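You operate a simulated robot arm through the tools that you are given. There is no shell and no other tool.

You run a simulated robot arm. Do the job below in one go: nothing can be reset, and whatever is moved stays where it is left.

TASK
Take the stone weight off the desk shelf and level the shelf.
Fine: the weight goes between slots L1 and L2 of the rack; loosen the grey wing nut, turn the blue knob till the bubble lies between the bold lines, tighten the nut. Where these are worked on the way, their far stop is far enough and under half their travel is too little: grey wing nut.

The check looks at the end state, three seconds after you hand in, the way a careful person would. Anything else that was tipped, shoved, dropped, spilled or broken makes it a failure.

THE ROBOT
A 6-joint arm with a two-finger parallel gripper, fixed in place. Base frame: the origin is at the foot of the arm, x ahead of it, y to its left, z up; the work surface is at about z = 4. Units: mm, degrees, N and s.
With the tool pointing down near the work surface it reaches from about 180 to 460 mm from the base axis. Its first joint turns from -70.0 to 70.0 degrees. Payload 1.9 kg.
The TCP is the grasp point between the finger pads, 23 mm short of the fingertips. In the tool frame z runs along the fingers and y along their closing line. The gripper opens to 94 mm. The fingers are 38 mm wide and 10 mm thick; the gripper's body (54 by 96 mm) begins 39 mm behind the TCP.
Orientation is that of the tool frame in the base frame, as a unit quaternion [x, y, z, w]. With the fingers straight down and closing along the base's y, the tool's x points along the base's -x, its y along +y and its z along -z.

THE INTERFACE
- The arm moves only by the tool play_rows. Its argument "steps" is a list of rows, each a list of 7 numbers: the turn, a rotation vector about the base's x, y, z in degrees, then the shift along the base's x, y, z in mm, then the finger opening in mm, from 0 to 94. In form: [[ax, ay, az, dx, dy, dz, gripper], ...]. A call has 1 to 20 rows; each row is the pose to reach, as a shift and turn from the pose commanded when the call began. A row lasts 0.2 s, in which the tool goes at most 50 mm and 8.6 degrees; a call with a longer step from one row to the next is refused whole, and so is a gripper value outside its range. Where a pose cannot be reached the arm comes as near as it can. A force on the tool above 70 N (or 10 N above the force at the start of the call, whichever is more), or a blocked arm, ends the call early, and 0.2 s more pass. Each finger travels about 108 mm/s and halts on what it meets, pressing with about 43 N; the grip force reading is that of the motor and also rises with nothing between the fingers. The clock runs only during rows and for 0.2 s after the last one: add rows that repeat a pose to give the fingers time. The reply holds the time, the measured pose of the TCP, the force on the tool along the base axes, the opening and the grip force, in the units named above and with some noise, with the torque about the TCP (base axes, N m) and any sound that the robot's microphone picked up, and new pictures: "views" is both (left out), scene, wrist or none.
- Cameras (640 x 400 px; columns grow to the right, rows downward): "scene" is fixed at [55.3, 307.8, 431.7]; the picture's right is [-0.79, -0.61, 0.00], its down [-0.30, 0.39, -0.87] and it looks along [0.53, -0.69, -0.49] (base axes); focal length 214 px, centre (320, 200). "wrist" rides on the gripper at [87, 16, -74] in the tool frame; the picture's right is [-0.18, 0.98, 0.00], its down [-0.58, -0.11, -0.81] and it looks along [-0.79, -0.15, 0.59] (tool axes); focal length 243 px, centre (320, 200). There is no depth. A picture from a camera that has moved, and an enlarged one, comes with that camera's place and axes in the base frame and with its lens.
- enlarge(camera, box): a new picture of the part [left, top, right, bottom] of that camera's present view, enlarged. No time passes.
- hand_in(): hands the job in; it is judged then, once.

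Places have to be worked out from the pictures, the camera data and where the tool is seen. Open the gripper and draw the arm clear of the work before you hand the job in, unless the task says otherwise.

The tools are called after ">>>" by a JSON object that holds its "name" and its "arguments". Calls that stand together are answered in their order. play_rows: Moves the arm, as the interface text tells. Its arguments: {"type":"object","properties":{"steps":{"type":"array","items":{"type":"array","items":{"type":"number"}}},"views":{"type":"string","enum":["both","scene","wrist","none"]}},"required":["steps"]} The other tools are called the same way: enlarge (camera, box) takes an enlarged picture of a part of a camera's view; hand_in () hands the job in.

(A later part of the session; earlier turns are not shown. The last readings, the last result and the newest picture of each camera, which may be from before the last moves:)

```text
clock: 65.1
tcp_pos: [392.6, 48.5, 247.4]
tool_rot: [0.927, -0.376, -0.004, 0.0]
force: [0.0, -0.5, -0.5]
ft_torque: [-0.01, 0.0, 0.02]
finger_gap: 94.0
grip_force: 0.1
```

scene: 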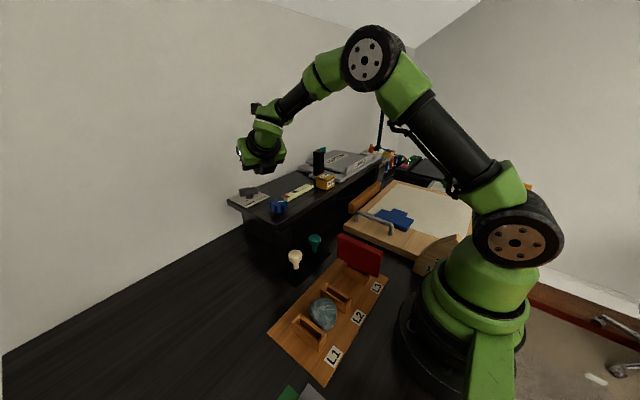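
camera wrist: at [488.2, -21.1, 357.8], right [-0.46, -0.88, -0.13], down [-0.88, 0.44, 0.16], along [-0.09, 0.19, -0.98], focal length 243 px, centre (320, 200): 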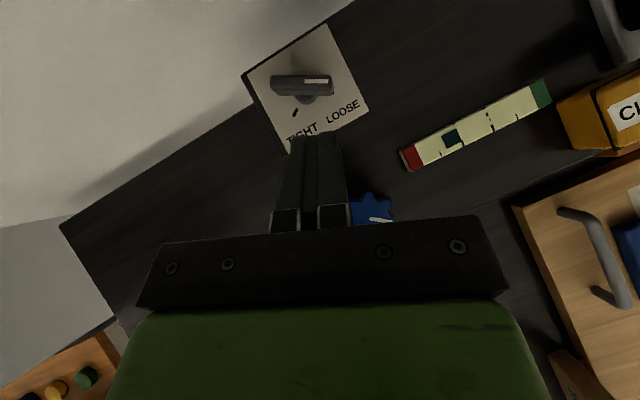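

Vertical again at (393, 48, 247). I turn the tool by -136° so the camera looks outward again, while moving above the knob.

>>> {"name": "play_rows", "arguments": {"steps": [[0, 0, -8, 2, -4, 0, 94], [0, 0, -16, 4, -8, 0, 94], [0, 0, -24, 6, -12, 0, 94], [0, 0, -32, 8, -16, 0, 94], [0, 0, -40, 10, -20, 0, 94], [0, 0, -48, 12, -24, 0, 94], [0, 0, -56, 14, -28, 0, 94], [0, 0, -64, 16, -32, 0, 94], [0, 0, -72, 18, -36, 0, 94], [0, 0, -80, 20, -40, 0, 94], [0, 0, -88, 22, -44, 0, 94], [0, 0, -96, 24, -48, 0, 94], [0, 0, -104, 26, -52, 0, 94], [0, 0, -112, 28, -56, 0, 94], [0, 0, -120, 30, -60, 0, 94], [0, 0, -128, 32, -61, 0, 94], [0, 0, -136, 32, -61, 0, 94], [0, 0, -136, 32, -61, 0, 94]], "views": "both"}}

>>> {"name": "enlarge", "arguments": {"camera": "wrist", "box": [200, 0, 440, 150]}}

```text
clock: 68.9
tcp_pos: [425.4, -12.0, 246.8]
tool_rot: [0.003, 1.0, 0.002, 0.003]
force: [0.5, 0.5, -0.6]
ft_torque: [-0.03, 0.01, -0.04]
finger_gap: 93.8
grip_force: 0.0
camera wrist: at [338.1, 2.9, 322.2], right [0.19, 0.98, 0.0], down [0.58, -0.11, 0.81], along [0.8, -0.15, -0.59], focal length 243 px, centre (320, 200)
```

scene: 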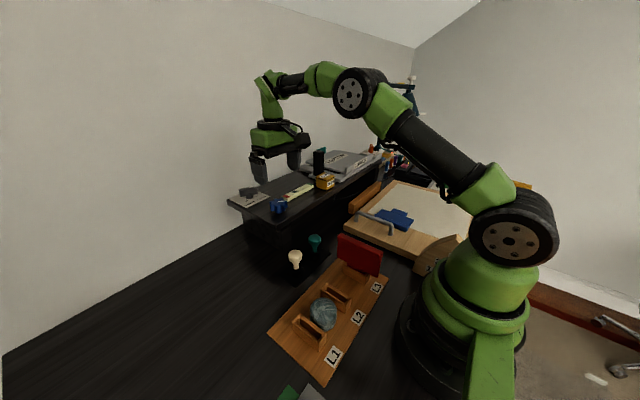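
wrist: 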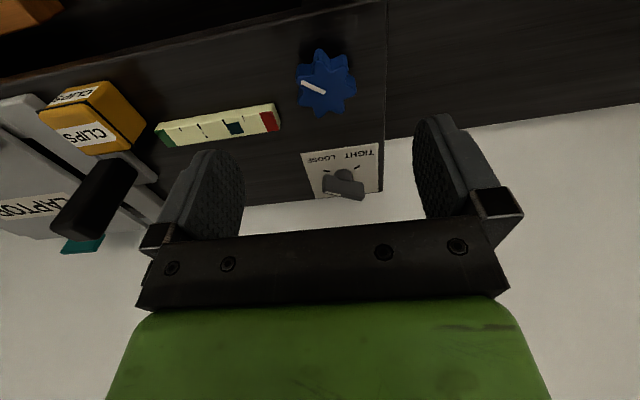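

```text
2.67 times, centred on (320, 75) of wrist
camera zoom: at [338.1, 2.9, 322.2], right [0.19, 0.98, 0.0], down [0.58, -0.11, 0.81], along [0.8, -0.15, -0.59], focal length 647 px, centre (320, 533)
```

zoom: 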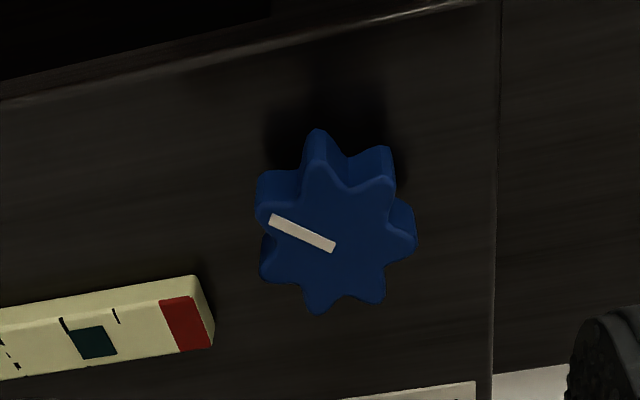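

The knob's centre is near (437, -10), top z≈151. I go down to z≈185 over it to refine.

>>> {"name": "play_rows", "arguments": {"steps": [[0, 0, 0, 6, 1, -20, 94], [0, 0, 0, 12, 1.5, -42, 94], [0, 0, 0, 12, 1.5, -62, 94], [0, 0, 0, 12, 1.5, -62, 94]], "views": "both"}}

>>> {"name": "enlarge", "arguments": {"camera": "wrist", "box": [200, 60, 440, 220]}}

>>> {"name": "enlarge", "arguments": {"camera": "scene", "box": [225, 140, 335, 225]}}

```text
clock: 69.9
tcp_pos: [437.3, -10.8, 184.7]
tool_rot: [0.003, 1.0, 0.002, 0.003]
force: [0.2, -0.7, -0.6]
ft_torque: [0.02, 0.01, -0.01]
finger_gap: 93.9
grip_force: 0.0
camera wrist: at [350.3, 4.2, 259.7], right [0.19, 0.98, 0.0], down [0.58, -0.11, 0.81], along [0.8, -0.15, -0.59], focal length 243 px, centre (320, 200)
```

scene: 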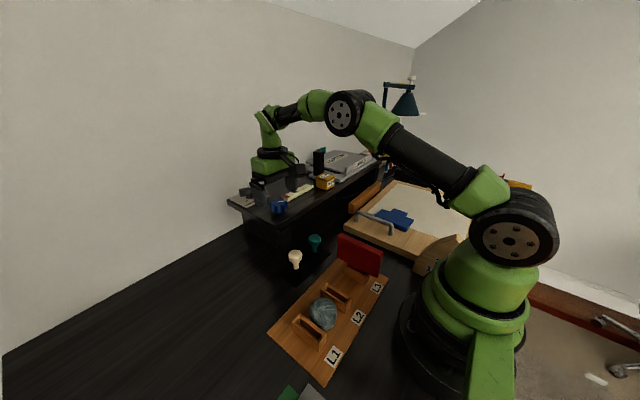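
wrist: 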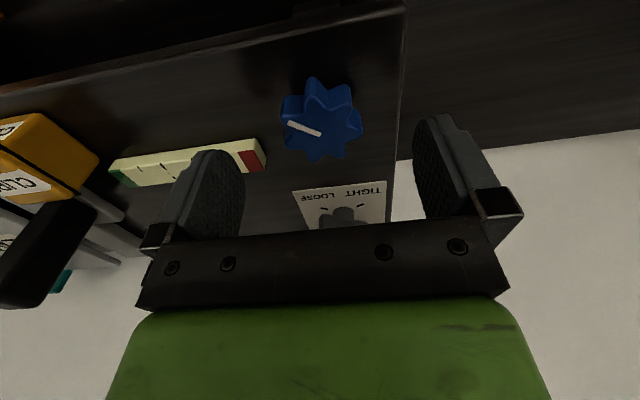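

```text
2.50 times, centred on (320, 140) of wrist
camera zoom: at [350.3, 4.2, 259.7], right [0.19, 0.98, 0.0], down [0.58, -0.11, 0.81], along [0.8, -0.15, -0.59], focal length 606 px, centre (320, 350)
```

zoom: 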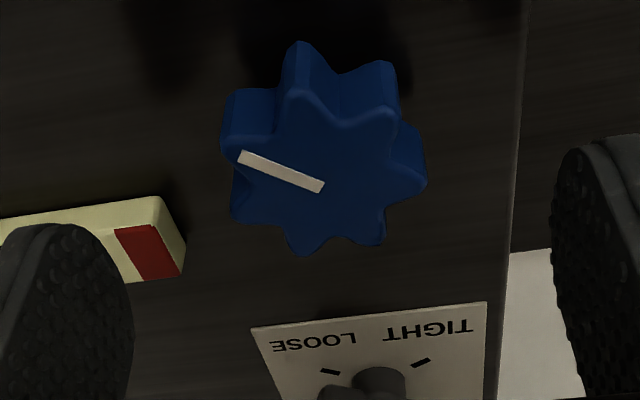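

```text
4.71 times, centred on (280, 182) of scene
camera zoom: at [55.3, 307.8, 431.7], right [-0.79, -0.61, 0.0], down [-0.3, 0.39, -0.87], along [0.53, -0.69, -0.49], focal length 1009 px, centre (508, 282)
```

zoom: 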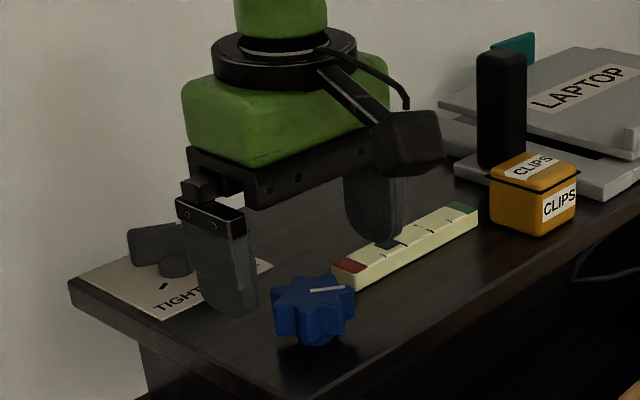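

The knob's axis is at about (436, -11), top z≈148, ≈44 mm across. I narrow the fingers to 62 mm (to stay clear of the vial) and lower to z≈150.

>>> {"name": "play_rows", "arguments": {"steps": [[0, 0, 0, -1, -0.4, 0, 80], [0, 0, 0, -1.3, -0.4, 0, 62], [0, 0, 0, -1.3, -0.4, -8, 62], [0, 0, 0, -1.3, -0.4, -18, 62], [0, 0, 0, -1.3, -0.4, -28, 62], [0, 0, 0, -1.3, -0.4, -34, 62], [0, 0, 0, -1.3, -0.4, -34, 62]], "views": "both"}}

>>> {"name": "enlarge", "arguments": {"camera": "scene", "box": [225, 140, 335, 225]}}

>>> {"name": "enlarge", "arguments": {"camera": "wrist", "box": [100, 100, 440, 250]}}

```text
clock: 71.5
tcp_pos: [434.5, -11.2, 152.8]
tool_rot: [0.002, 1.0, 0.002, 0.003]
force: [0.3, 0.1, 0.3]
ft_torque: [0.02, 0.04, 0.0]
finger_gap: 61.8
grip_force: 0.1
camera wrist: at [348.5, 4.2, 227.0], right [0.19, 0.98, 0.0], down [0.58, -0.11, 0.81], along [0.8, -0.15, -0.59], focal length 243 px, centre (320, 200)
```

scene: 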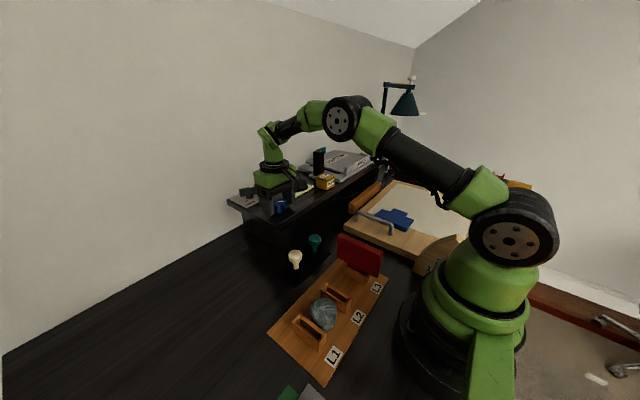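
wrist: 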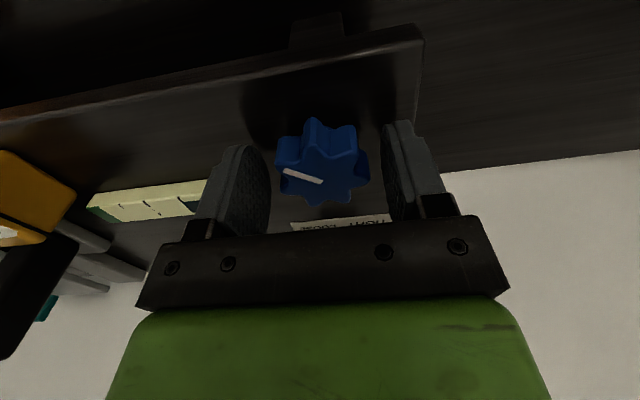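

```text
4.71 times, centred on (280, 182) of scene
camera zoom: at [55.3, 307.8, 431.7], right [-0.79, -0.61, 0.0], down [-0.3, 0.39, -0.87], along [0.53, -0.69, -0.49], focal length 1009 px, centre (508, 282)
```

zoom: 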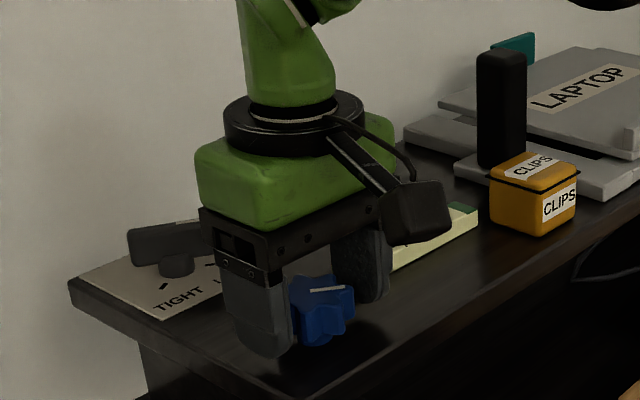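

```text
1.88 times, centred on (270, 175) of wrist
camera zoom: at [348.5, 4.2, 227.0], right [0.19, 0.98, 0.0], down [0.58, -0.11, 0.81], along [0.8, -0.15, -0.59], focal length 457 px, centre (414, 247)
```

zoom: 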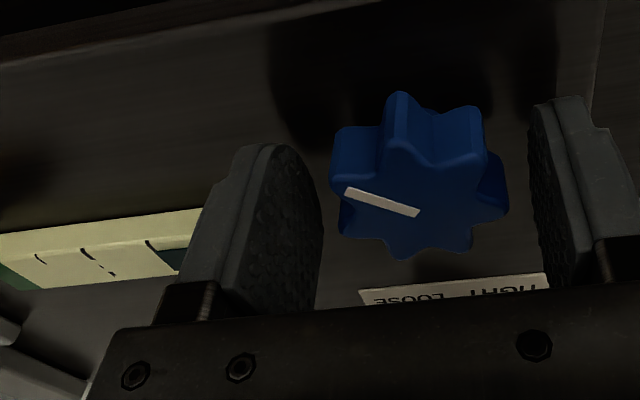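

The knob is centred between the pads. I close on it.

>>> {"name": "play_rows", "arguments": {"steps": [[0, 0, 0, 0, 0, -1, 54], [0, 0, 0, 0, 0, -1, 46], [0, 0, 0, 0, 0, -1, 38], [0, 0, 0, 0, 0, -1, 34], [0, 0, 0, 0, 0, -1, 34]], "views": "wrist"}}

```text
clock: 72.7
tcp_pos: [434.8, -10.3, 152.4]
tool_rot: [0.002, 1.0, 0.001, 0.003]
force: [2.4, 11.2, -1.7]
ft_torque: [0.45, -0.11, 0.02]
finger_gap: 44.6
grip_force: 45.2
camera wrist: at [348.1, 4.6, 225.9], right [0.19, 0.98, 0.01], down [0.58, -0.11, 0.81], along [0.79, -0.15, -0.59], focal length 243 px, centre (320, 200)
```

wrist: 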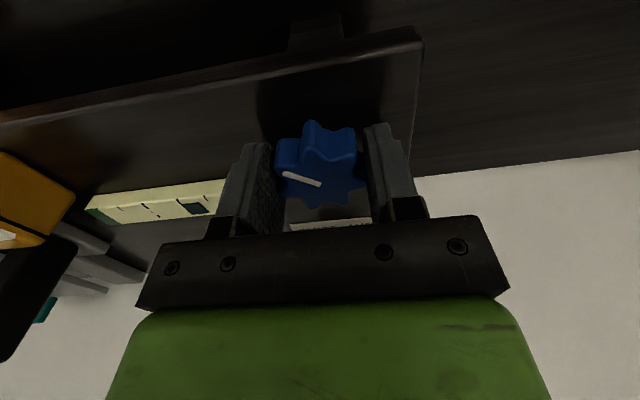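

Gripped at 44.6 mm, and the vial with its bubble is visible past the finger. I record it and then turn the knob +20° (counter-clockwise) as a trial.

>>> {"name": "enlarge", "arguments": {"camera": "wrist", "box": [70, 160, 250, 250]}}

>>> {"name": "play_rows", "arguments": {"steps": [[0, 0, 5, 0, 0.4, 0, 34], [0, 0, 10, 0, 0.4, 0, 34], [0, 0, 15, 0, 0.4, 0, 34], [0, 0, 20, 0, 0.4, 0, 34], [0, 0, 20, 0, 0.4, 0, 34]], "views": "both"}}

>>> {"name": "enlarge", "arguments": {"camera": "scene", "box": [260, 170, 330, 214]}}

```text
3.56 times, centred on (160, 205) of wrist
camera zoom: at [348.1, 4.6, 225.9], right [0.19, 0.98, 0.01], down [0.58, -0.11, 0.81], along [0.79, -0.15, -0.59], focal length 863 px, centre (889, 182)
```

zoom: 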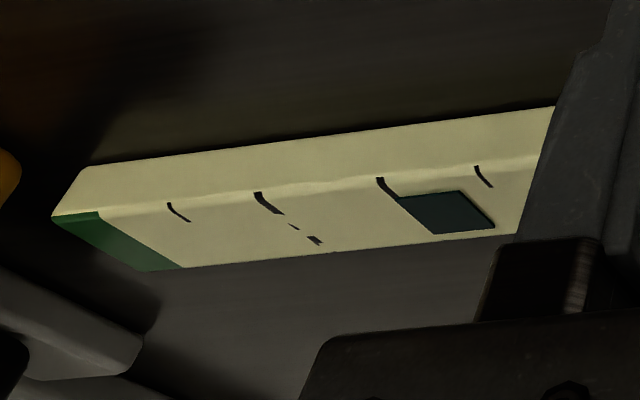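

```text
clock: 73.9
tcp_pos: [435.2, -10.0, 151.0]
tool_rot: [-0.172, 0.985, 0.001, 0.003]
force: [4.3, 1.2, -11.9]
ft_torque: [0.89, 0.32, -0.01]
finger_gap: 44.4
grip_force: 44.9
camera wrist: at [347.9, -26.5, 225.4], right [-0.16, 0.99, 0.0], down [0.58, 0.09, 0.81], along [0.8, 0.13, -0.59], focal length 243 px, centre (320, 200)
```

scene: 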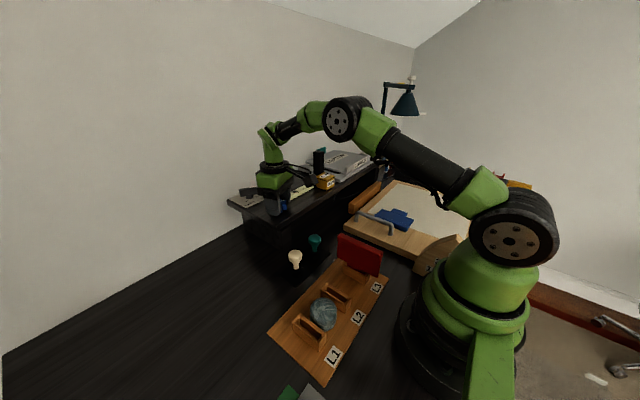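
wrist: 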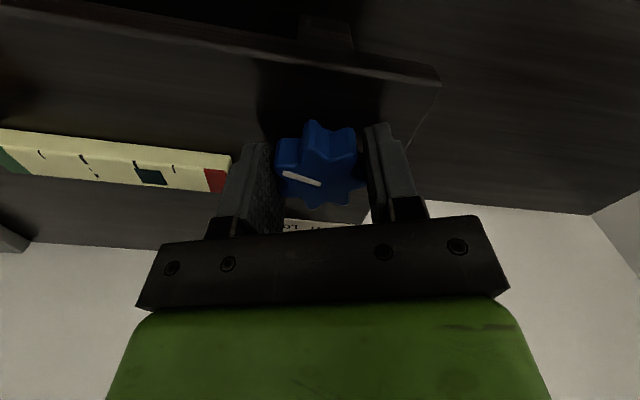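

```text
9.09 times, centred on (295, 192) of scene
camera zoom: at [55.3, 307.8, 431.7], right [-0.79, -0.61, 0.0], down [-0.3, 0.39, -0.87], along [0.53, -0.69, -0.49], focal length 1950 px, centre (547, 273)
```

zoom: 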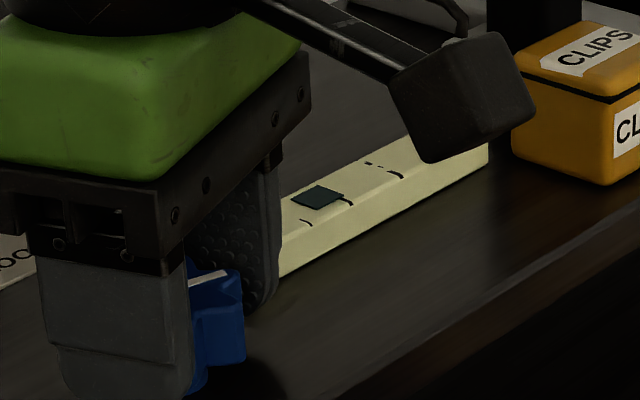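

I zoom on the vial after the +20° turn to compare.

>>> {"name": "enlarge", "arguments": {"camera": "wrist", "box": [0, 110, 240, 230]}}

```text
2.67 times, centred on (120, 170) of wrist
camera zoom: at [347.9, -26.5, 225.4], right [-0.16, 0.99, 0.0], down [0.58, 0.09, 0.81], along [0.8, 0.13, -0.59], focal length 647 px, centre (853, 280)
```

zoom: 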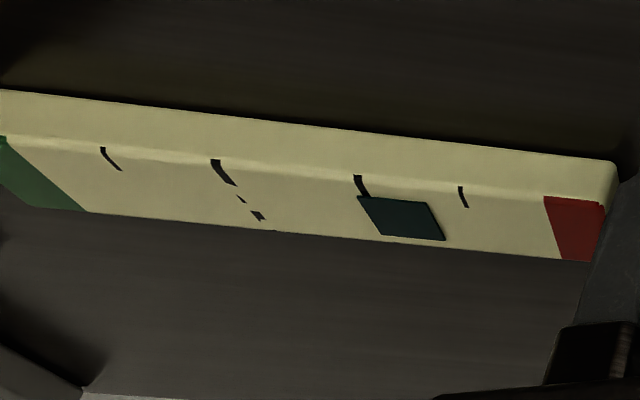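

The bubble has moved slightly towards green (right direction): about 0.1 of the bold-line spacing for 20°. I continue turning +40°.

>>> {"name": "play_rows", "arguments": {"steps": [[0, 0, 6, 0, 0, 0, 34], [0, 0, 12, 0, 0, 0, 34], [0, 0, 18, 0, 0, 0, 34], [0, 0, 24, 0, 0, 0, 34], [0, 0, 30, 0, 0, 0, 34], [0, 0, 36, 0, 0, 0, 34], [0, 0, 40, 0, 0, 0, 34], [0, 0, 40, 0, 0, 0, 34]], "views": "both"}}

>>> {"name": "enlarge", "arguments": {"camera": "wrist", "box": [0, 50, 320, 230]}}

>>> {"name": "enlarge", "arguments": {"camera": "scene", "box": [260, 170, 330, 214]}}

```text
clock: 75.7
tcp_pos: [437.1, -11.3, 151.1]
tool_rot: [-0.499, 0.867, 0.002, 0.002]
force: [2.3, -17.5, -10.8]
ft_torque: [-0.47, 0.17, -0.01]
finger_gap: 44.5
grip_force: 45.6
camera wrist: at [378.3, -80.1, 225.6], right [-0.76, 0.65, 0.0], down [0.39, 0.44, 0.81], along [0.53, 0.61, -0.59], focal length 243 px, centre (320, 200)
```

scene: 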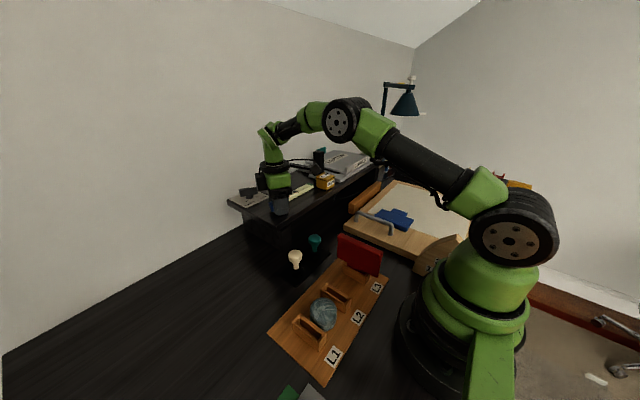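
wrist: 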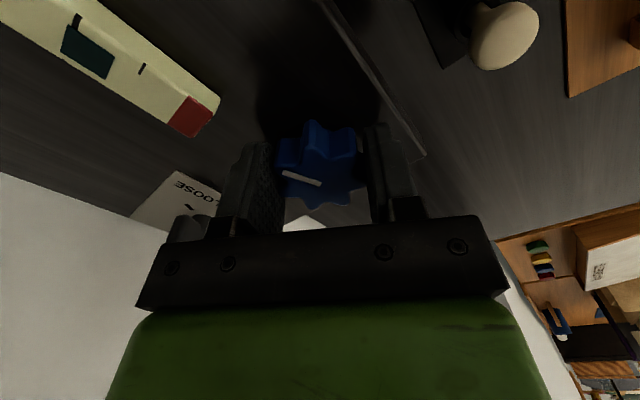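

```text
2.00 times, centred on (160, 140) of wrist
camera zoom: at [378.3, -80.1, 225.6], right [-0.76, 0.65, 0.0], down [0.39, 0.44, 0.81], along [0.53, 0.61, -0.59], focal length 485 px, centre (640, 320)
```

zoom: 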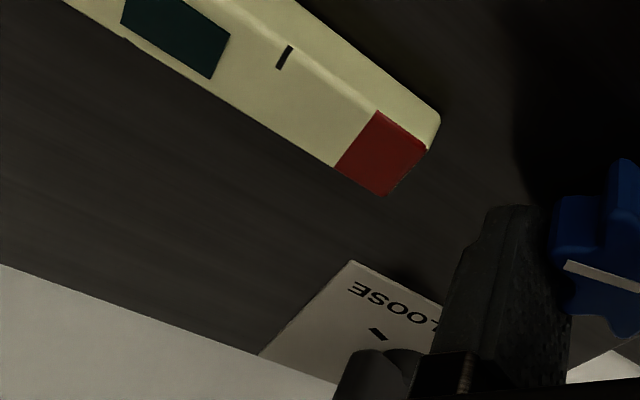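

```text
9.09 times, centred on (295, 192) of scene
camera zoom: at [55.3, 307.8, 431.7], right [-0.79, -0.61, 0.0], down [-0.3, 0.39, -0.87], along [0.53, -0.69, -0.49], focal length 1950 px, centre (547, 273)
```

zoom: 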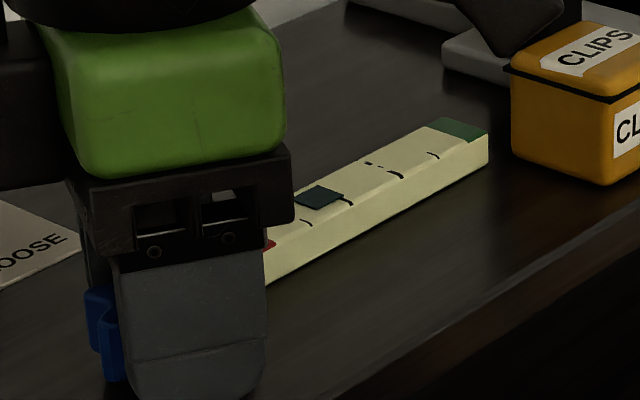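

The knob turned with the gripper but the bubble moved little. I take the same high zoom as at the start for an exact comparison.

>>> {"name": "enlarge", "arguments": {"camera": "scene", "box": [275, 175, 325, 206]}}

```text
12.80 times, centred on (300, 190) of scene
camera zoom: at [55.3, 307.8, 431.7], right [-0.79, -0.61, 0.0], down [-0.3, 0.39, -0.87], along [0.53, -0.69, -0.49], focal length 2745 px, centre (576, 322)
```

zoom: 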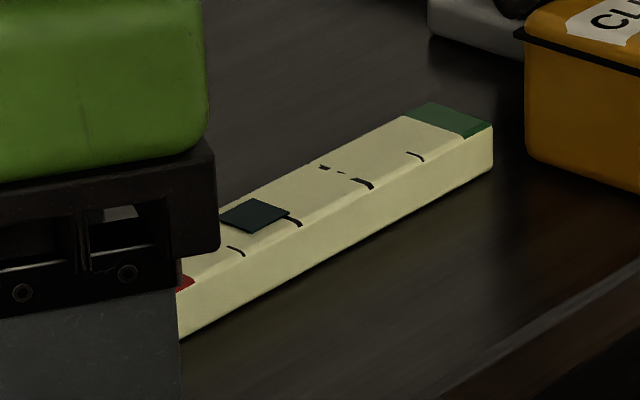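

The bubble moved only slightly (about 0.07 of the bold spacing). I hold still a second to see whether it is still drifting.

>>> {"name": "play_rows", "arguments": {"steps": [[0, 0, 0, 0, 0, 0, 34], [0, 0, 0, 0, 0, 0, 34], [0, 0, 0, 0, 0, 0, 34], [0, 0, 0, 0, 0, 0, 34], [0, 0, 0, 0, 0, 0, 34], [0, 0, 0, 0, 0, 0, 34], [0, 0, 0, 0, 0, 0, 34]], "views": "none"}}

>>> {"name": "enlarge", "arguments": {"camera": "scene", "box": [275, 175, 325, 206]}}

```text
clock: 77.3
tcp_pos: [435.6, -12.0, 151.3]
tool_rot: [-0.498, 0.867, 0.003, 0.002]
force: [9.0, -25.0, -12.7]
ft_torque: [0.22, 0.04, -0.05]
finger_gap: 44.5
grip_force: 44.9
```

```text
12.80 times, centred on (300, 190) of scene
camera zoom: at [55.3, 307.8, 431.7], right [-0.79, -0.61, 0.0], down [-0.3, 0.39, -0.87], along [0.53, -0.69, -0.49], focal length 2745 px, centre (576, 322)
```

zoom: 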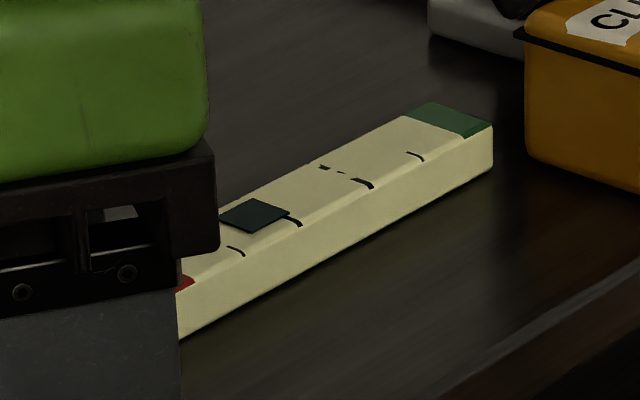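

The knob turned but a steady -12 N pull on the tool suggests my grip may be holding the shelf. I open the fingers and see whether the bubble settles.

>>> {"name": "play_rows", "arguments": {"steps": [[0, 0, 0, 0, 0, 0, 48], [0, 0, 0, 0, 0, 0, 56], [0, 0, 0, 0, 0, 0, 60], [0, 0, 0, 0, 0, 0, 60], [0, 0, 0, 0, 0, 0, 60]], "views": "wrist"}}

>>> {"name": "enlarge", "arguments": {"camera": "scene", "box": [275, 175, 325, 206]}}

>>> {"name": "enlarge", "arguments": {"camera": "wrist", "box": [200, 90, 440, 250]}}

```text
clock: 78.5
tcp_pos: [435.7, -10.6, 150.7]
tool_rot: [-0.498, 0.867, 0.003, 0.001]
force: [0.8, 0.6, -0.6]
ft_torque: [0.0, 0.0, 0.01]
finger_gap: 60.1
grip_force: 0.0
camera wrist: at [378.2, -79.5, 225.6], right [-0.76, 0.65, 0.0], down [0.39, 0.44, 0.81], along [0.53, 0.61, -0.59], focal length 243 px, centre (320, 200)
```

wrist: 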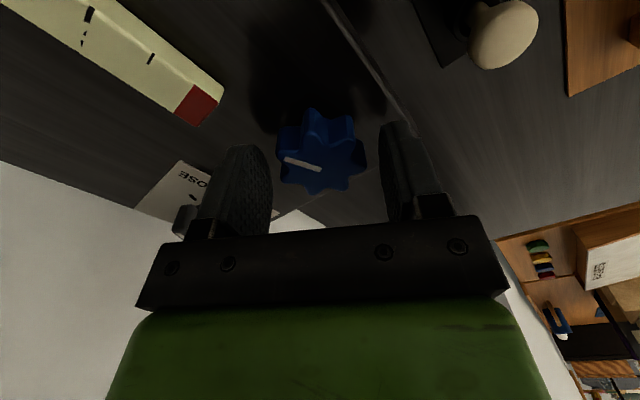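

```text
12.80 times, centred on (300, 190) of scene
camera zoom: at [55.3, 307.8, 431.7], right [-0.79, -0.61, 0.0], down [-0.3, 0.39, -0.87], along [0.53, -0.69, -0.49], focal length 2745 px, centre (576, 322)
```

zoom: 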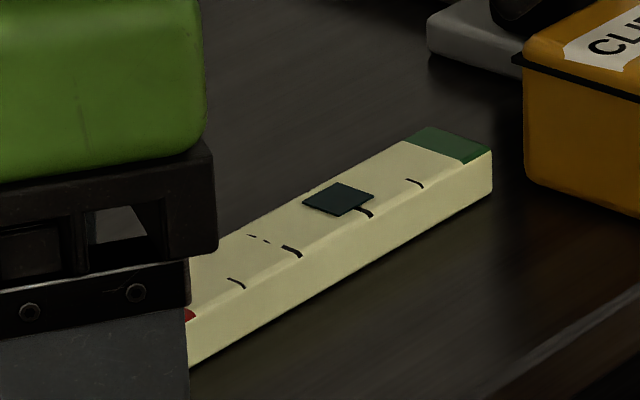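

```text
2.50 times, centred on (320, 170) of wrist
camera zoom: at [378.2, -79.5, 225.6], right [-0.76, 0.65, 0.0], down [0.39, 0.44, 0.81], along [0.53, 0.61, -0.59], focal length 606 px, centre (320, 275)
```

zoom: 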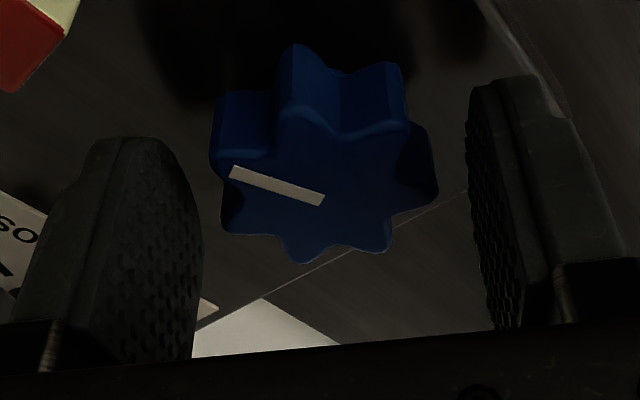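

Releasing let the shelf settle: the bubble is now past the second bold line (centre at ≈1.03 of the bold spacing, target 0.5). I need about 26° back, so I re-grip, turn -26° and release.

>>> {"name": "play_rows", "arguments": {"steps": [[0, 0, 0, 0, 0, -1, 54], [0, 0, 0, 0, 0, -1, 46], [0, 0, 0, 0, 0, -1, 38], [0, 0, 0, 0, 0, -1, 36], [0, 0, 0, 0, 0, -1, 36]], "views": "wrist"}}

>>> {"name": "play_rows", "arguments": {"steps": [[0, 0, -5, 0, 0, 0, 36], [0, 0, -10, 0, 0, 0, 36], [0, 0, -15, 0, 0, 0, 36], [0, 0, -20, 0, 0, 0, 36], [0, 0, -26, 0, 0, 0, 36], [0, 0, -26, 0, 0, 0, 36]], "views": "wrist"}}

```text
clock: 79.7
tcp_pos: [437.3, -11.5, 150.5]
tool_rot: [-0.499, 0.867, 0.002, 0.002]
force: [5.9, -0.3, -3.5]
ft_torque: [-0.16, -0.21, 0.0]
finger_gap: 44.4
grip_force: 45.1
camera wrist: at [378.1, -79.6, 224.7], right [-0.76, 0.65, 0.0], down [0.39, 0.44, 0.81], along [0.53, 0.61, -0.59], focal length 243 px, centre (320, 200)
```

wrist: 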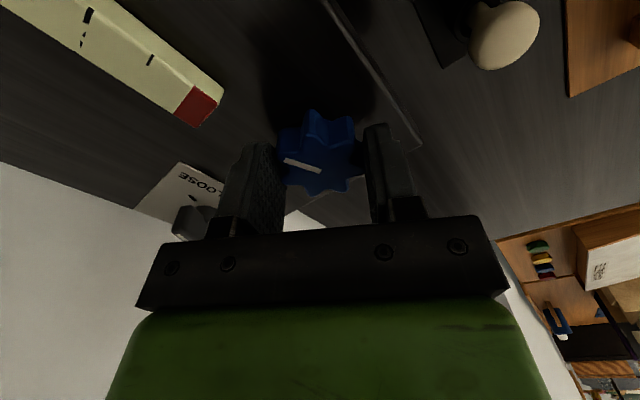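

```text
clock: 81.1
tcp_pos: [436.9, -10.7, 152.4]
tool_rot: [-0.29, 0.957, 0.002, 0.005]
force: [-8.3, 1.0, 43.3]
ft_torque: [0.11, 0.28, 0.02]
finger_gap: 44.2
grip_force: 44.9
camera wrist: at [354.4, -46.6, 225.9], right [-0.39, 0.92, 0.0], down [0.54, 0.23, 0.81], along [0.75, 0.32, -0.58], focal length 243 px, centre (320, 200)
```

wrist: 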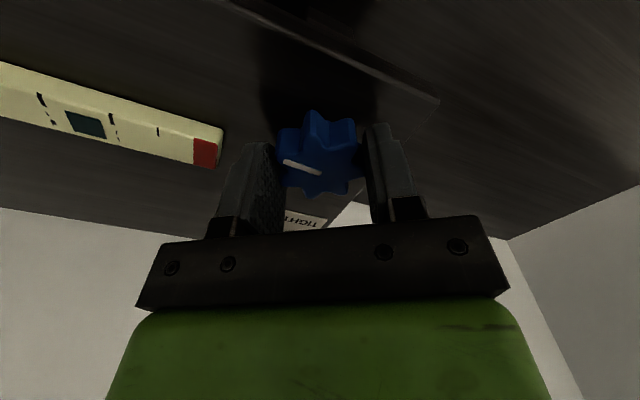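

The bubble is now between the bold lines with the knob still gripped (43 N upward push on the tool). I release to let the shelf settle.

>>> {"name": "play_rows", "arguments": {"steps": [[0, 0, 0, 0, 0, 0, 48], [0, 0, 0, 0, 0, 0, 56], [0, 0, 0, 0, 0, 0, 60], [0, 0, 0, 0, 0, 0, 60], [0, 0, 0, 0, 0, 0, 60], [0, 0, 0, 0, 0, 0, 60]], "views": "wrist"}}

>>> {"name": "enlarge", "arguments": {"camera": "scene", "box": [275, 175, 325, 206]}}

>>> {"name": "enlarge", "arguments": {"camera": "wrist", "box": [0, 50, 240, 200]}}

```text
clock: 82.5
tcp_pos: [435.2, -10.5, 149.5]
tool_rot: [-0.29, 0.957, 0.002, 0.003]
force: [0.4, 0.8, -0.2]
ft_torque: [0.01, 0.02, -0.04]
finger_gap: 60.1
grip_force: 0.0
camera wrist: at [354.0, -47.0, 224.2], right [-0.39, 0.92, 0.0], down [0.54, 0.23, 0.81], along [0.74, 0.32, -0.59], focal length 243 px, centre (320, 200)
```

wrist: 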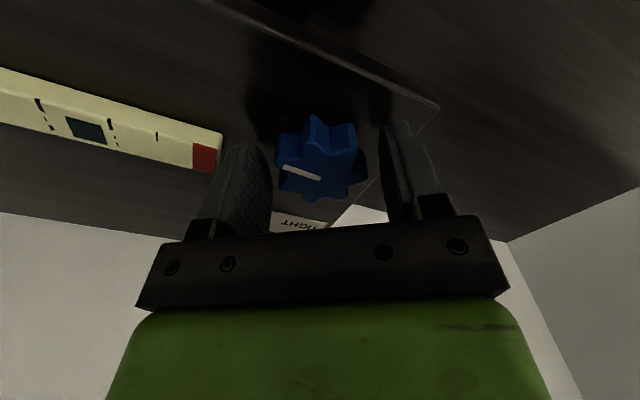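

```text
12.80 times, centred on (300, 190) of scene
camera zoom: at [55.3, 307.8, 431.7], right [-0.79, -0.61, 0.0], down [-0.3, 0.39, -0.87], along [0.53, -0.69, -0.49], focal length 2745 px, centre (576, 322)
```

zoom: 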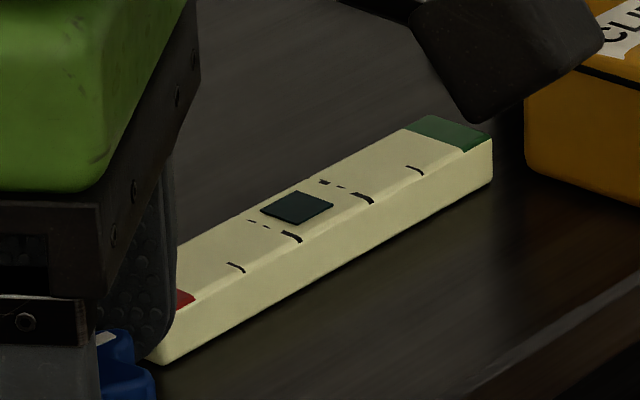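

```text
2.67 times, centred on (120, 125) of wrist
camera zoom: at [354.0, -47.0, 224.2], right [-0.39, 0.92, 0.0], down [0.54, 0.23, 0.81], along [0.74, 0.32, -0.59], focal length 647 px, centre (853, 400)
```

zoom: 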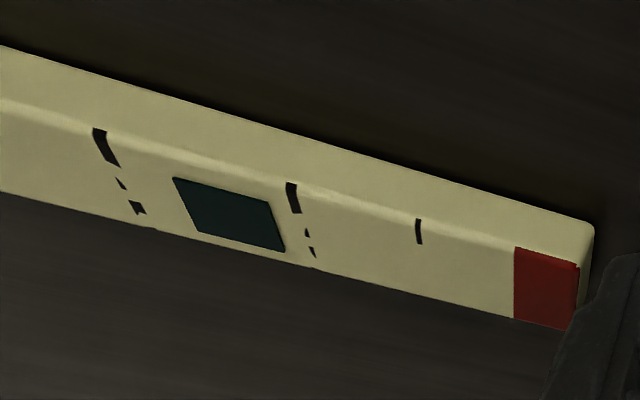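

The bubble is centred between the bold lines (within about 1 mm). I lift off the knob, and turn the tool back towards the -44° yaw for the pitched posture.

>>> {"name": "play_rows", "arguments": {"steps": [[0, 0, 0, 0, 0, 12, 62], [0, 0, 0, 0, 0, 30, 62], [0, 0, 0, 0, 0, 55, 62], [0, 0, 0, -5, 5, 80, 62], [0, 0, 8, -10, 15, 98, 40], [0, 0, 16, -15, 25, 98, 20], [0, 0, 24, -20, 35, 98, 0], [0, 0, 32, -25, 42, 98, 0], [0, 0, 40, -30, 48, 98, 0], [0, 0, 48, -35, 54, 98, 0], [0, 0, 56, -40, 58, 98, 0], [0, 0, 64, -40, 58, 98, 0], [0, 0, 72, -40, 58, 98, 0], [0, 0, 80, -40, 58, 98, 0], [0, 0, 88, -40, 58, 98, 0], [0, 0, 96, -40, 58, 98, 0], [0, 0, 102, -40, 58, 98, 0], [0, 0, 102, -40, 58, 98, 0]], "views": "both"}}

>>> {"name": "enlarge", "arguments": {"camera": "scene", "box": [225, 165, 335, 225]}}

```text
clock: 86.3
tcp_pos: [394.8, 46.4, 247.9]
tool_rot: [0.927, -0.375, -0.003, 0.0]
force: [0.7, 0.0, 0.3]
ft_torque: [-0.04, 0.01, 0.02]
finger_gap: 0.0
grip_force: 42.4
camera wrist: at [446.1, -26.6, 322.1], right [-0.82, -0.58, 0.0], down [-0.34, 0.48, 0.81], along [-0.47, 0.66, -0.59], focal length 243 px, centre (320, 200)
```

scene: 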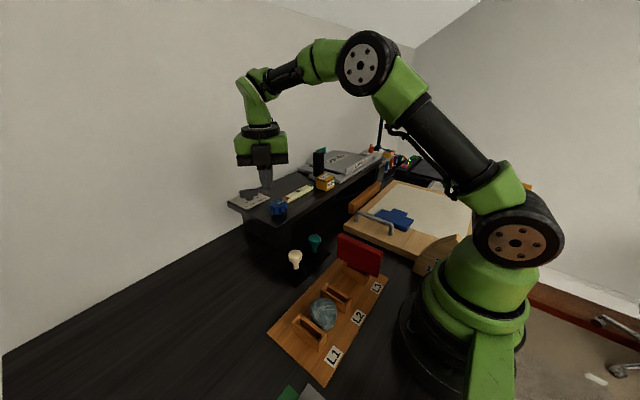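
wrist: 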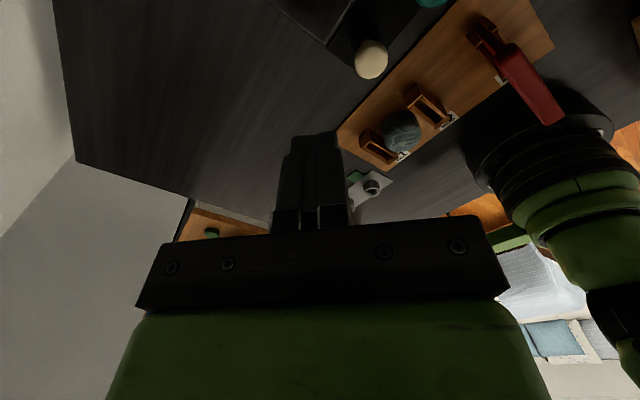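

```text
5.82 times, centred on (280, 195) of scene
camera zoom: at [55.3, 307.8, 431.7], right [-0.79, -0.61, 0.0], down [-0.3, 0.39, -0.87], along [0.53, -0.69, -0.49], focal length 1248 px, centre (553, 229)
```

zoom: 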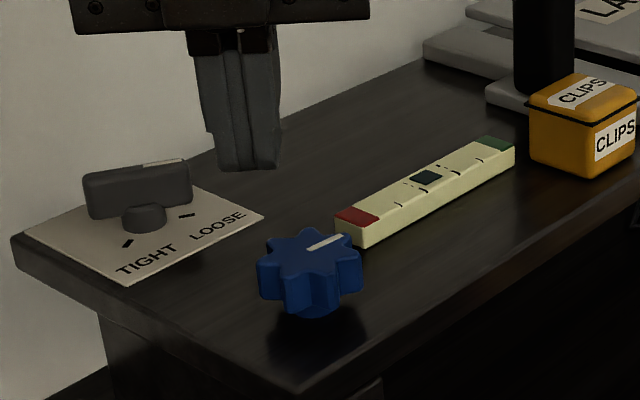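

The bubble remains between the bold lines and the weight is in place. I pitch the tool forward 45° again.

>>> {"name": "play_rows", "arguments": {"steps": [[-5.2, -5.4, 0, 16.7, -12, 1.5, 0], [-10.4, -10.8, 0, 33.1, -24, 6.1, 0], [-15.6, -16.2, 0, 49, -36, 13.5, 0], [-20.85, -21.6, 0, 64, -44, 23.8, 0], [-26.1, -27, 0, 77.9, -50, 30, 0], [-31.3, -32.4, 0, 90.5, -50, 32, 0], [-31.3, -32.4, 0, 100, -40, 20, 0], [-31.3, -32.4, 0, 100, -40, 20, 0]], "views": "none"}}

>>> {"name": "play_rows", "arguments": {"steps": [[0, 0, 6, 12, 6, -10, 0], [0, 0, 12, 24, 12, -25, 0], [0, 0, 18, 37, 18, -40, 0], [0, 0, 24, 50, 24, -55, 0], [0, 0, 24, 50, 24, -65, 0], [0, 0, 24, 50, 24, -65, 0]], "views": "wrist"}}

>>> {"name": "enlarge", "arguments": {"camera": "wrist", "box": [240, 60, 460, 220]}}

```text
clock: 88.1
tcp_pos: [496.2, 7.8, 268.9]
tool_rot: [0.856, -0.348, 0.353, 0.143]
force: [-0.2, -0.4, 0.3]
ft_torque: [0.06, -0.02, 0.0]
finger_gap: 0.0
grip_force: 42.4
```

```text
clock: 89.5
tcp_pos: [544.7, 30.5, 203.1]
tool_rot: [0.91, -0.163, 0.375, 0.067]
force: [0.4, 0.3, 0.3]
ft_torque: [-0.01, 0.03, -0.03]
finger_gap: 0.0
grip_force: 42.9
camera wrist: at [547.3, 10.5, 317.1], right [-0.46, -0.88, -0.13], down [-0.88, 0.44, 0.16], along [-0.09, 0.19, -0.98], focal length 243 px, centre (320, 200)
```

wrist: 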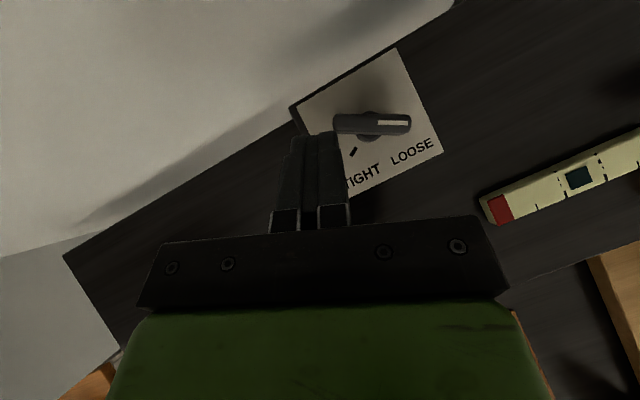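

```text
2.50 times, centred on (350, 140) of wrist
camera zoom: at [547.3, 10.5, 317.1], right [-0.46, -0.88, -0.13], down [-0.88, 0.44, 0.16], along [-0.09, 0.19, -0.98], focal length 606 px, centre (245, 350)
```

zoom: 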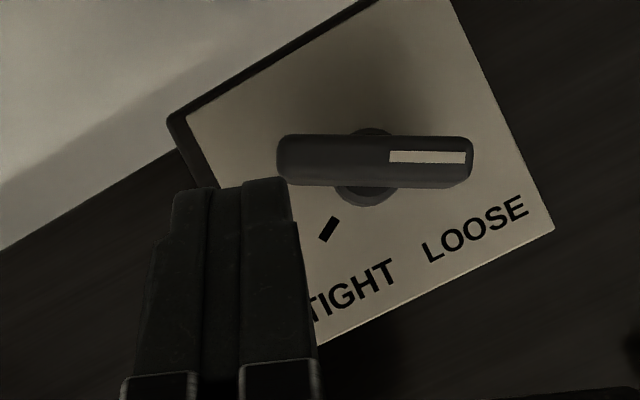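

The tail of the lever is at ≈62° near (574, 10). I lower the closed fingers in front of it to z≈166.

>>> {"name": "play_rows", "arguments": {"steps": [[0, 0, 0, 0, 0, -12, 0], [0, 0, 0, 0, 0, -24, 0], [0, 0, 0, 0, 0, -32, 0], [0, 0, 0, 0, 0, -37, 0], [0, 0, 0, 0, 0, -37, 0]], "views": "none"}}

>>> {"name": "enlarge", "arguments": {"camera": "wrist", "box": [240, 60, 460, 220]}}

```text
clock: 90.7
tcp_pos: [545.7, 30.7, 164.5]
tool_rot: [0.911, -0.163, 0.374, 0.067]
force: [0.1, -0.4, 0.5]
ft_torque: [-0.01, -0.01, 0.02]
finger_gap: 0.1
grip_force: 42.4
```

```text
2.50 times, centred on (350, 140) of wrist
camera zoom: at [547.7, 11.7, 278.9], right [-0.46, -0.88, -0.13], down [-0.88, 0.44, 0.16], along [-0.09, 0.19, -0.98], focal length 606 px, centre (245, 350)
```

zoom: 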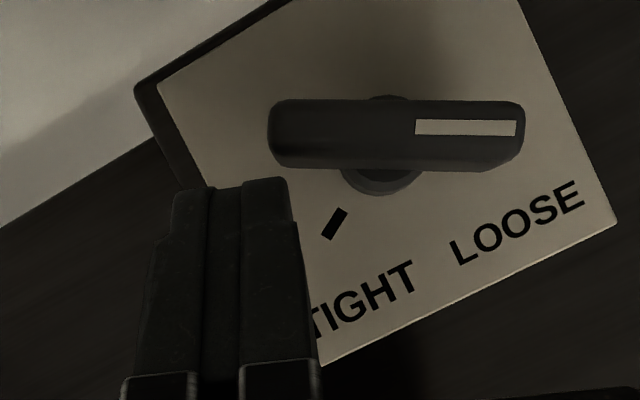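

The right finger stands just in front of the tail end. I push the tail forward (clockwise turn) along its arc in small steps.

>>> {"name": "play_rows", "arguments": {"steps": [[0, 0, 0, 4, -4, 0, 0], [0, 0, 0, 8.3, -6.5, 0, 0], [0, 0, 0, 10.5, -7.5, 0, 0], [0, 0, 0, 12.5, -8.5, 0, 0], [0, 0, 0, 15.4, -10, 0, 0], [0, 0, 0, 15.4, -10, 0, 0]], "views": "wrist"}}

>>> {"name": "enlarge", "arguments": {"camera": "wrist", "box": [240, 60, 460, 220]}}

```text
clock: 92.1
tcp_pos: [560.3, 22.0, 167.5]
tool_rot: [0.91, -0.164, 0.375, 0.068]
force: [0.2, 1.3, 1.4]
ft_torque: [-0.01, -0.05, 0.0]
finger_gap: 0.0
grip_force: 42.7
camera wrist: at [563.1, 2.3, 280.7], right [-0.46, -0.88, -0.13], down [-0.88, 0.44, 0.16], along [-0.09, 0.19, -0.98], focal length 243 px, centre (320, 200)
```

wrist: 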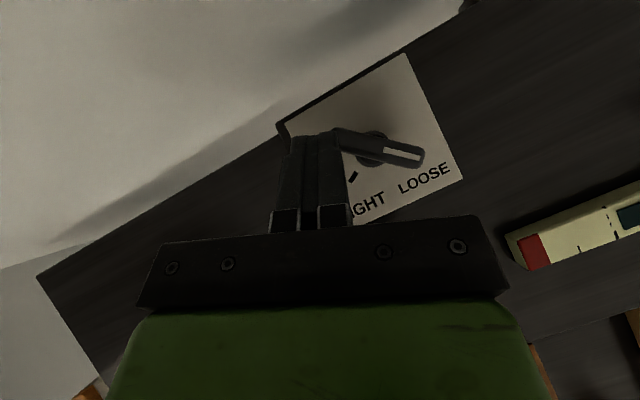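

```text
2.50 times, centred on (350, 140) of wrist
camera zoom: at [563.1, 2.3, 280.7], right [-0.46, -0.88, -0.13], down [-0.88, 0.44, 0.16], along [-0.09, 0.19, -0.98], focal length 606 px, centre (245, 350)
```

zoom: 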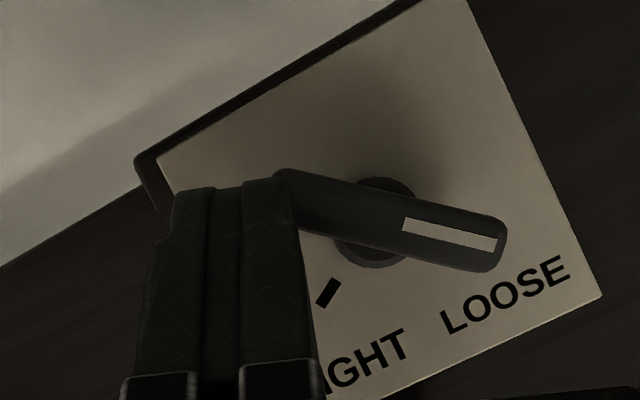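

Clockwise turn is working (lever now ≈227°). I keep following the tail's arc.

>>> {"name": "play_rows", "arguments": {"steps": [[0, 0, 0, 1.6, -1.5, 0, 0], [0, 0, 0, 3.2, -3, 0, 0], [0, 0, 0, 4.6, -4.8, 0, 0], [0, 0, 0, 5.8, -6.5, 0, 0], [0, 0, 0, 6.8, -8.3, 0, 0], [0, 0, 0, 7.5, -10, 0, 0], [0, 0, 0, 7.5, -10, 0, 0]], "views": "wrist"}}

>>> {"name": "enlarge", "arguments": {"camera": "wrist", "box": [240, 60, 460, 220]}}

```text
clock: 93.7
tcp_pos: [569.0, 11.1, 165.4]
tool_rot: [0.911, -0.163, 0.374, 0.067]
force: [3.1, 2.9, 2.7]
ft_torque: [0.05, -0.05, 0.08]
finger_gap: 0.2
grip_force: 42.3
camera wrist: at [571.1, -9.0, 280.5], right [-0.46, -0.88, -0.13], down [-0.88, 0.44, 0.16], along [-0.09, 0.19, -0.98], focal length 243 px, centre (320, 200)
```

wrist: 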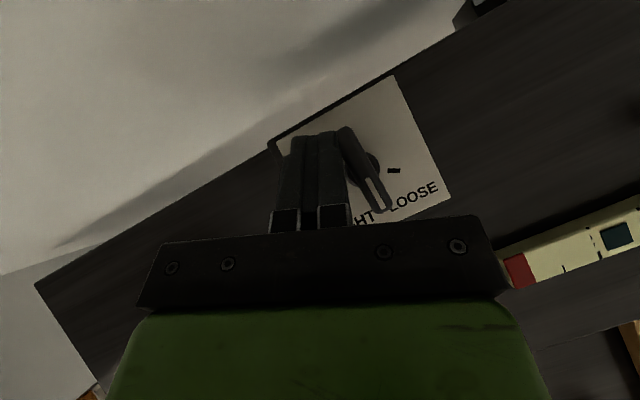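

```text
2.50 times, centred on (350, 140) of wrist
camera zoom: at [571.1, -9.0, 280.5], right [-0.46, -0.88, -0.13], down [-0.88, 0.44, 0.16], along [-0.09, 0.19, -0.98], focal length 606 px, centre (245, 350)
```

zoom: 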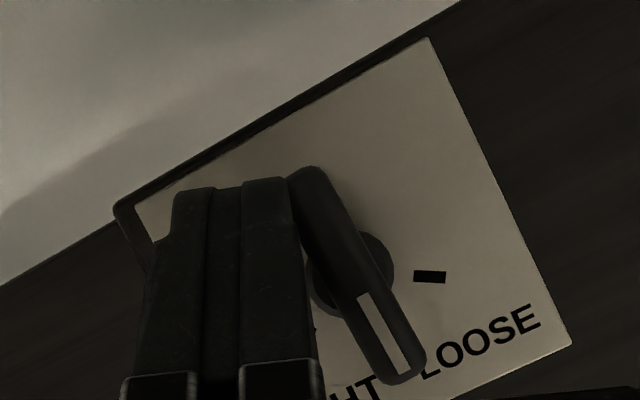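

The lever is at ≈181°, halfway back. I retreat, rise, and move the fingers to the -y side of the pointer end for the second half.

>>> {"name": "play_rows", "arguments": {"steps": [[0, 0, 0, -3, 4, 4, 0], [0, 0, 0, -8, 8, 18, 0], [0, 0, 0, -15, 8, 36, 0], [0, 0, 0, -28, -8, 42, 0], [0, 0, 0, -40, -26, 42, 0], [0, 0, 0, -45.5, -41, 42, 0], [0, 0, 0, -45.5, -41, 42, 0]], "views": "wrist"}}

>>> {"name": "enlarge", "arguments": {"camera": "wrist", "box": [180, 60, 400, 220]}}

```text
clock: 95.3
tcp_pos: [523.1, -29.4, 209.7]
tool_rot: [0.911, -0.163, 0.374, 0.066]
force: [1.0, -0.3, 0.4]
ft_torque: [-0.01, -0.03, 0.0]
finger_gap: 0.0
grip_force: 43.2
camera wrist: at [525.2, -49.3, 322.9], right [-0.46, -0.88, -0.13], down [-0.88, 0.44, 0.16], along [-0.09, 0.19, -0.98], focal length 243 px, centre (320, 200)
```

wrist: 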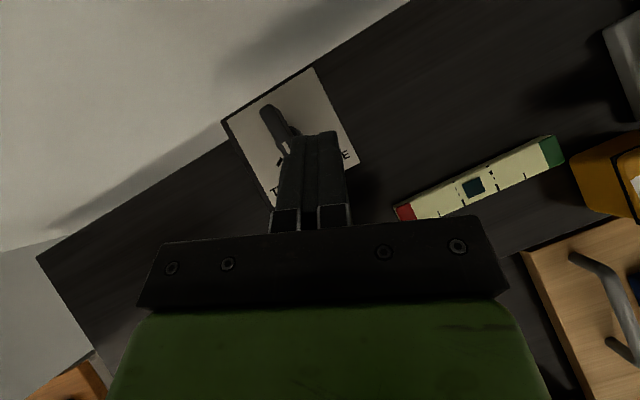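

```text
2.50 times, centred on (290, 140) of wrist
camera zoom: at [525.2, -49.3, 322.9], right [-0.46, -0.88, -0.13], down [-0.88, 0.44, 0.16], along [-0.09, 0.19, -0.98], focal length 606 px, centre (395, 350)
```

zoom: 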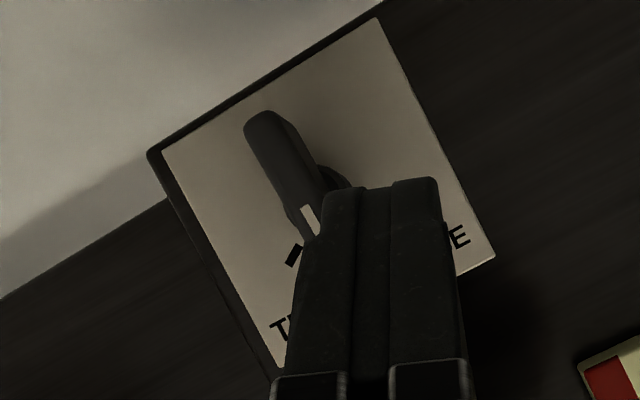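

The pointer end should be at about (537, -12), some 7 mm to the +y side of the fingers. I descend to z≈164 and check.

>>> {"name": "play_rows", "arguments": {"steps": [[0, 0, 0, 0, -1, -14, 0], [0, 0, 0, 0, -1, -28, 0], [0, 0, 0, 0, -1, -38, 0], [0, 0, 0, 0, -1, -45, 0], [0, 0, 0, 0, -1, -45, 0]], "views": "none"}}

>>> {"name": "enlarge", "arguments": {"camera": "wrist", "box": [180, 40, 400, 200]}}

```text
clock: 96.5
tcp_pos: [523.3, -31.2, 163.7]
tool_rot: [0.911, -0.163, 0.374, 0.066]
force: [-0.7, -0.1, 0.4]
ft_torque: [-0.02, -0.02, 0.01]
finger_gap: 0.0
grip_force: 42.7
```

```text
2.50 times, centred on (290, 120) of wrist
camera zoom: at [525.4, -50.0, 277.4], right [-0.46, -0.88, -0.13], down [-0.88, 0.44, 0.16], along [-0.09, 0.19, -0.98], focal length 606 px, centre (395, 400)
```

zoom: 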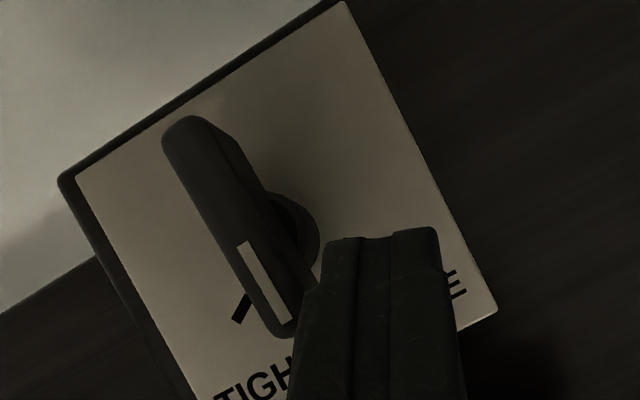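

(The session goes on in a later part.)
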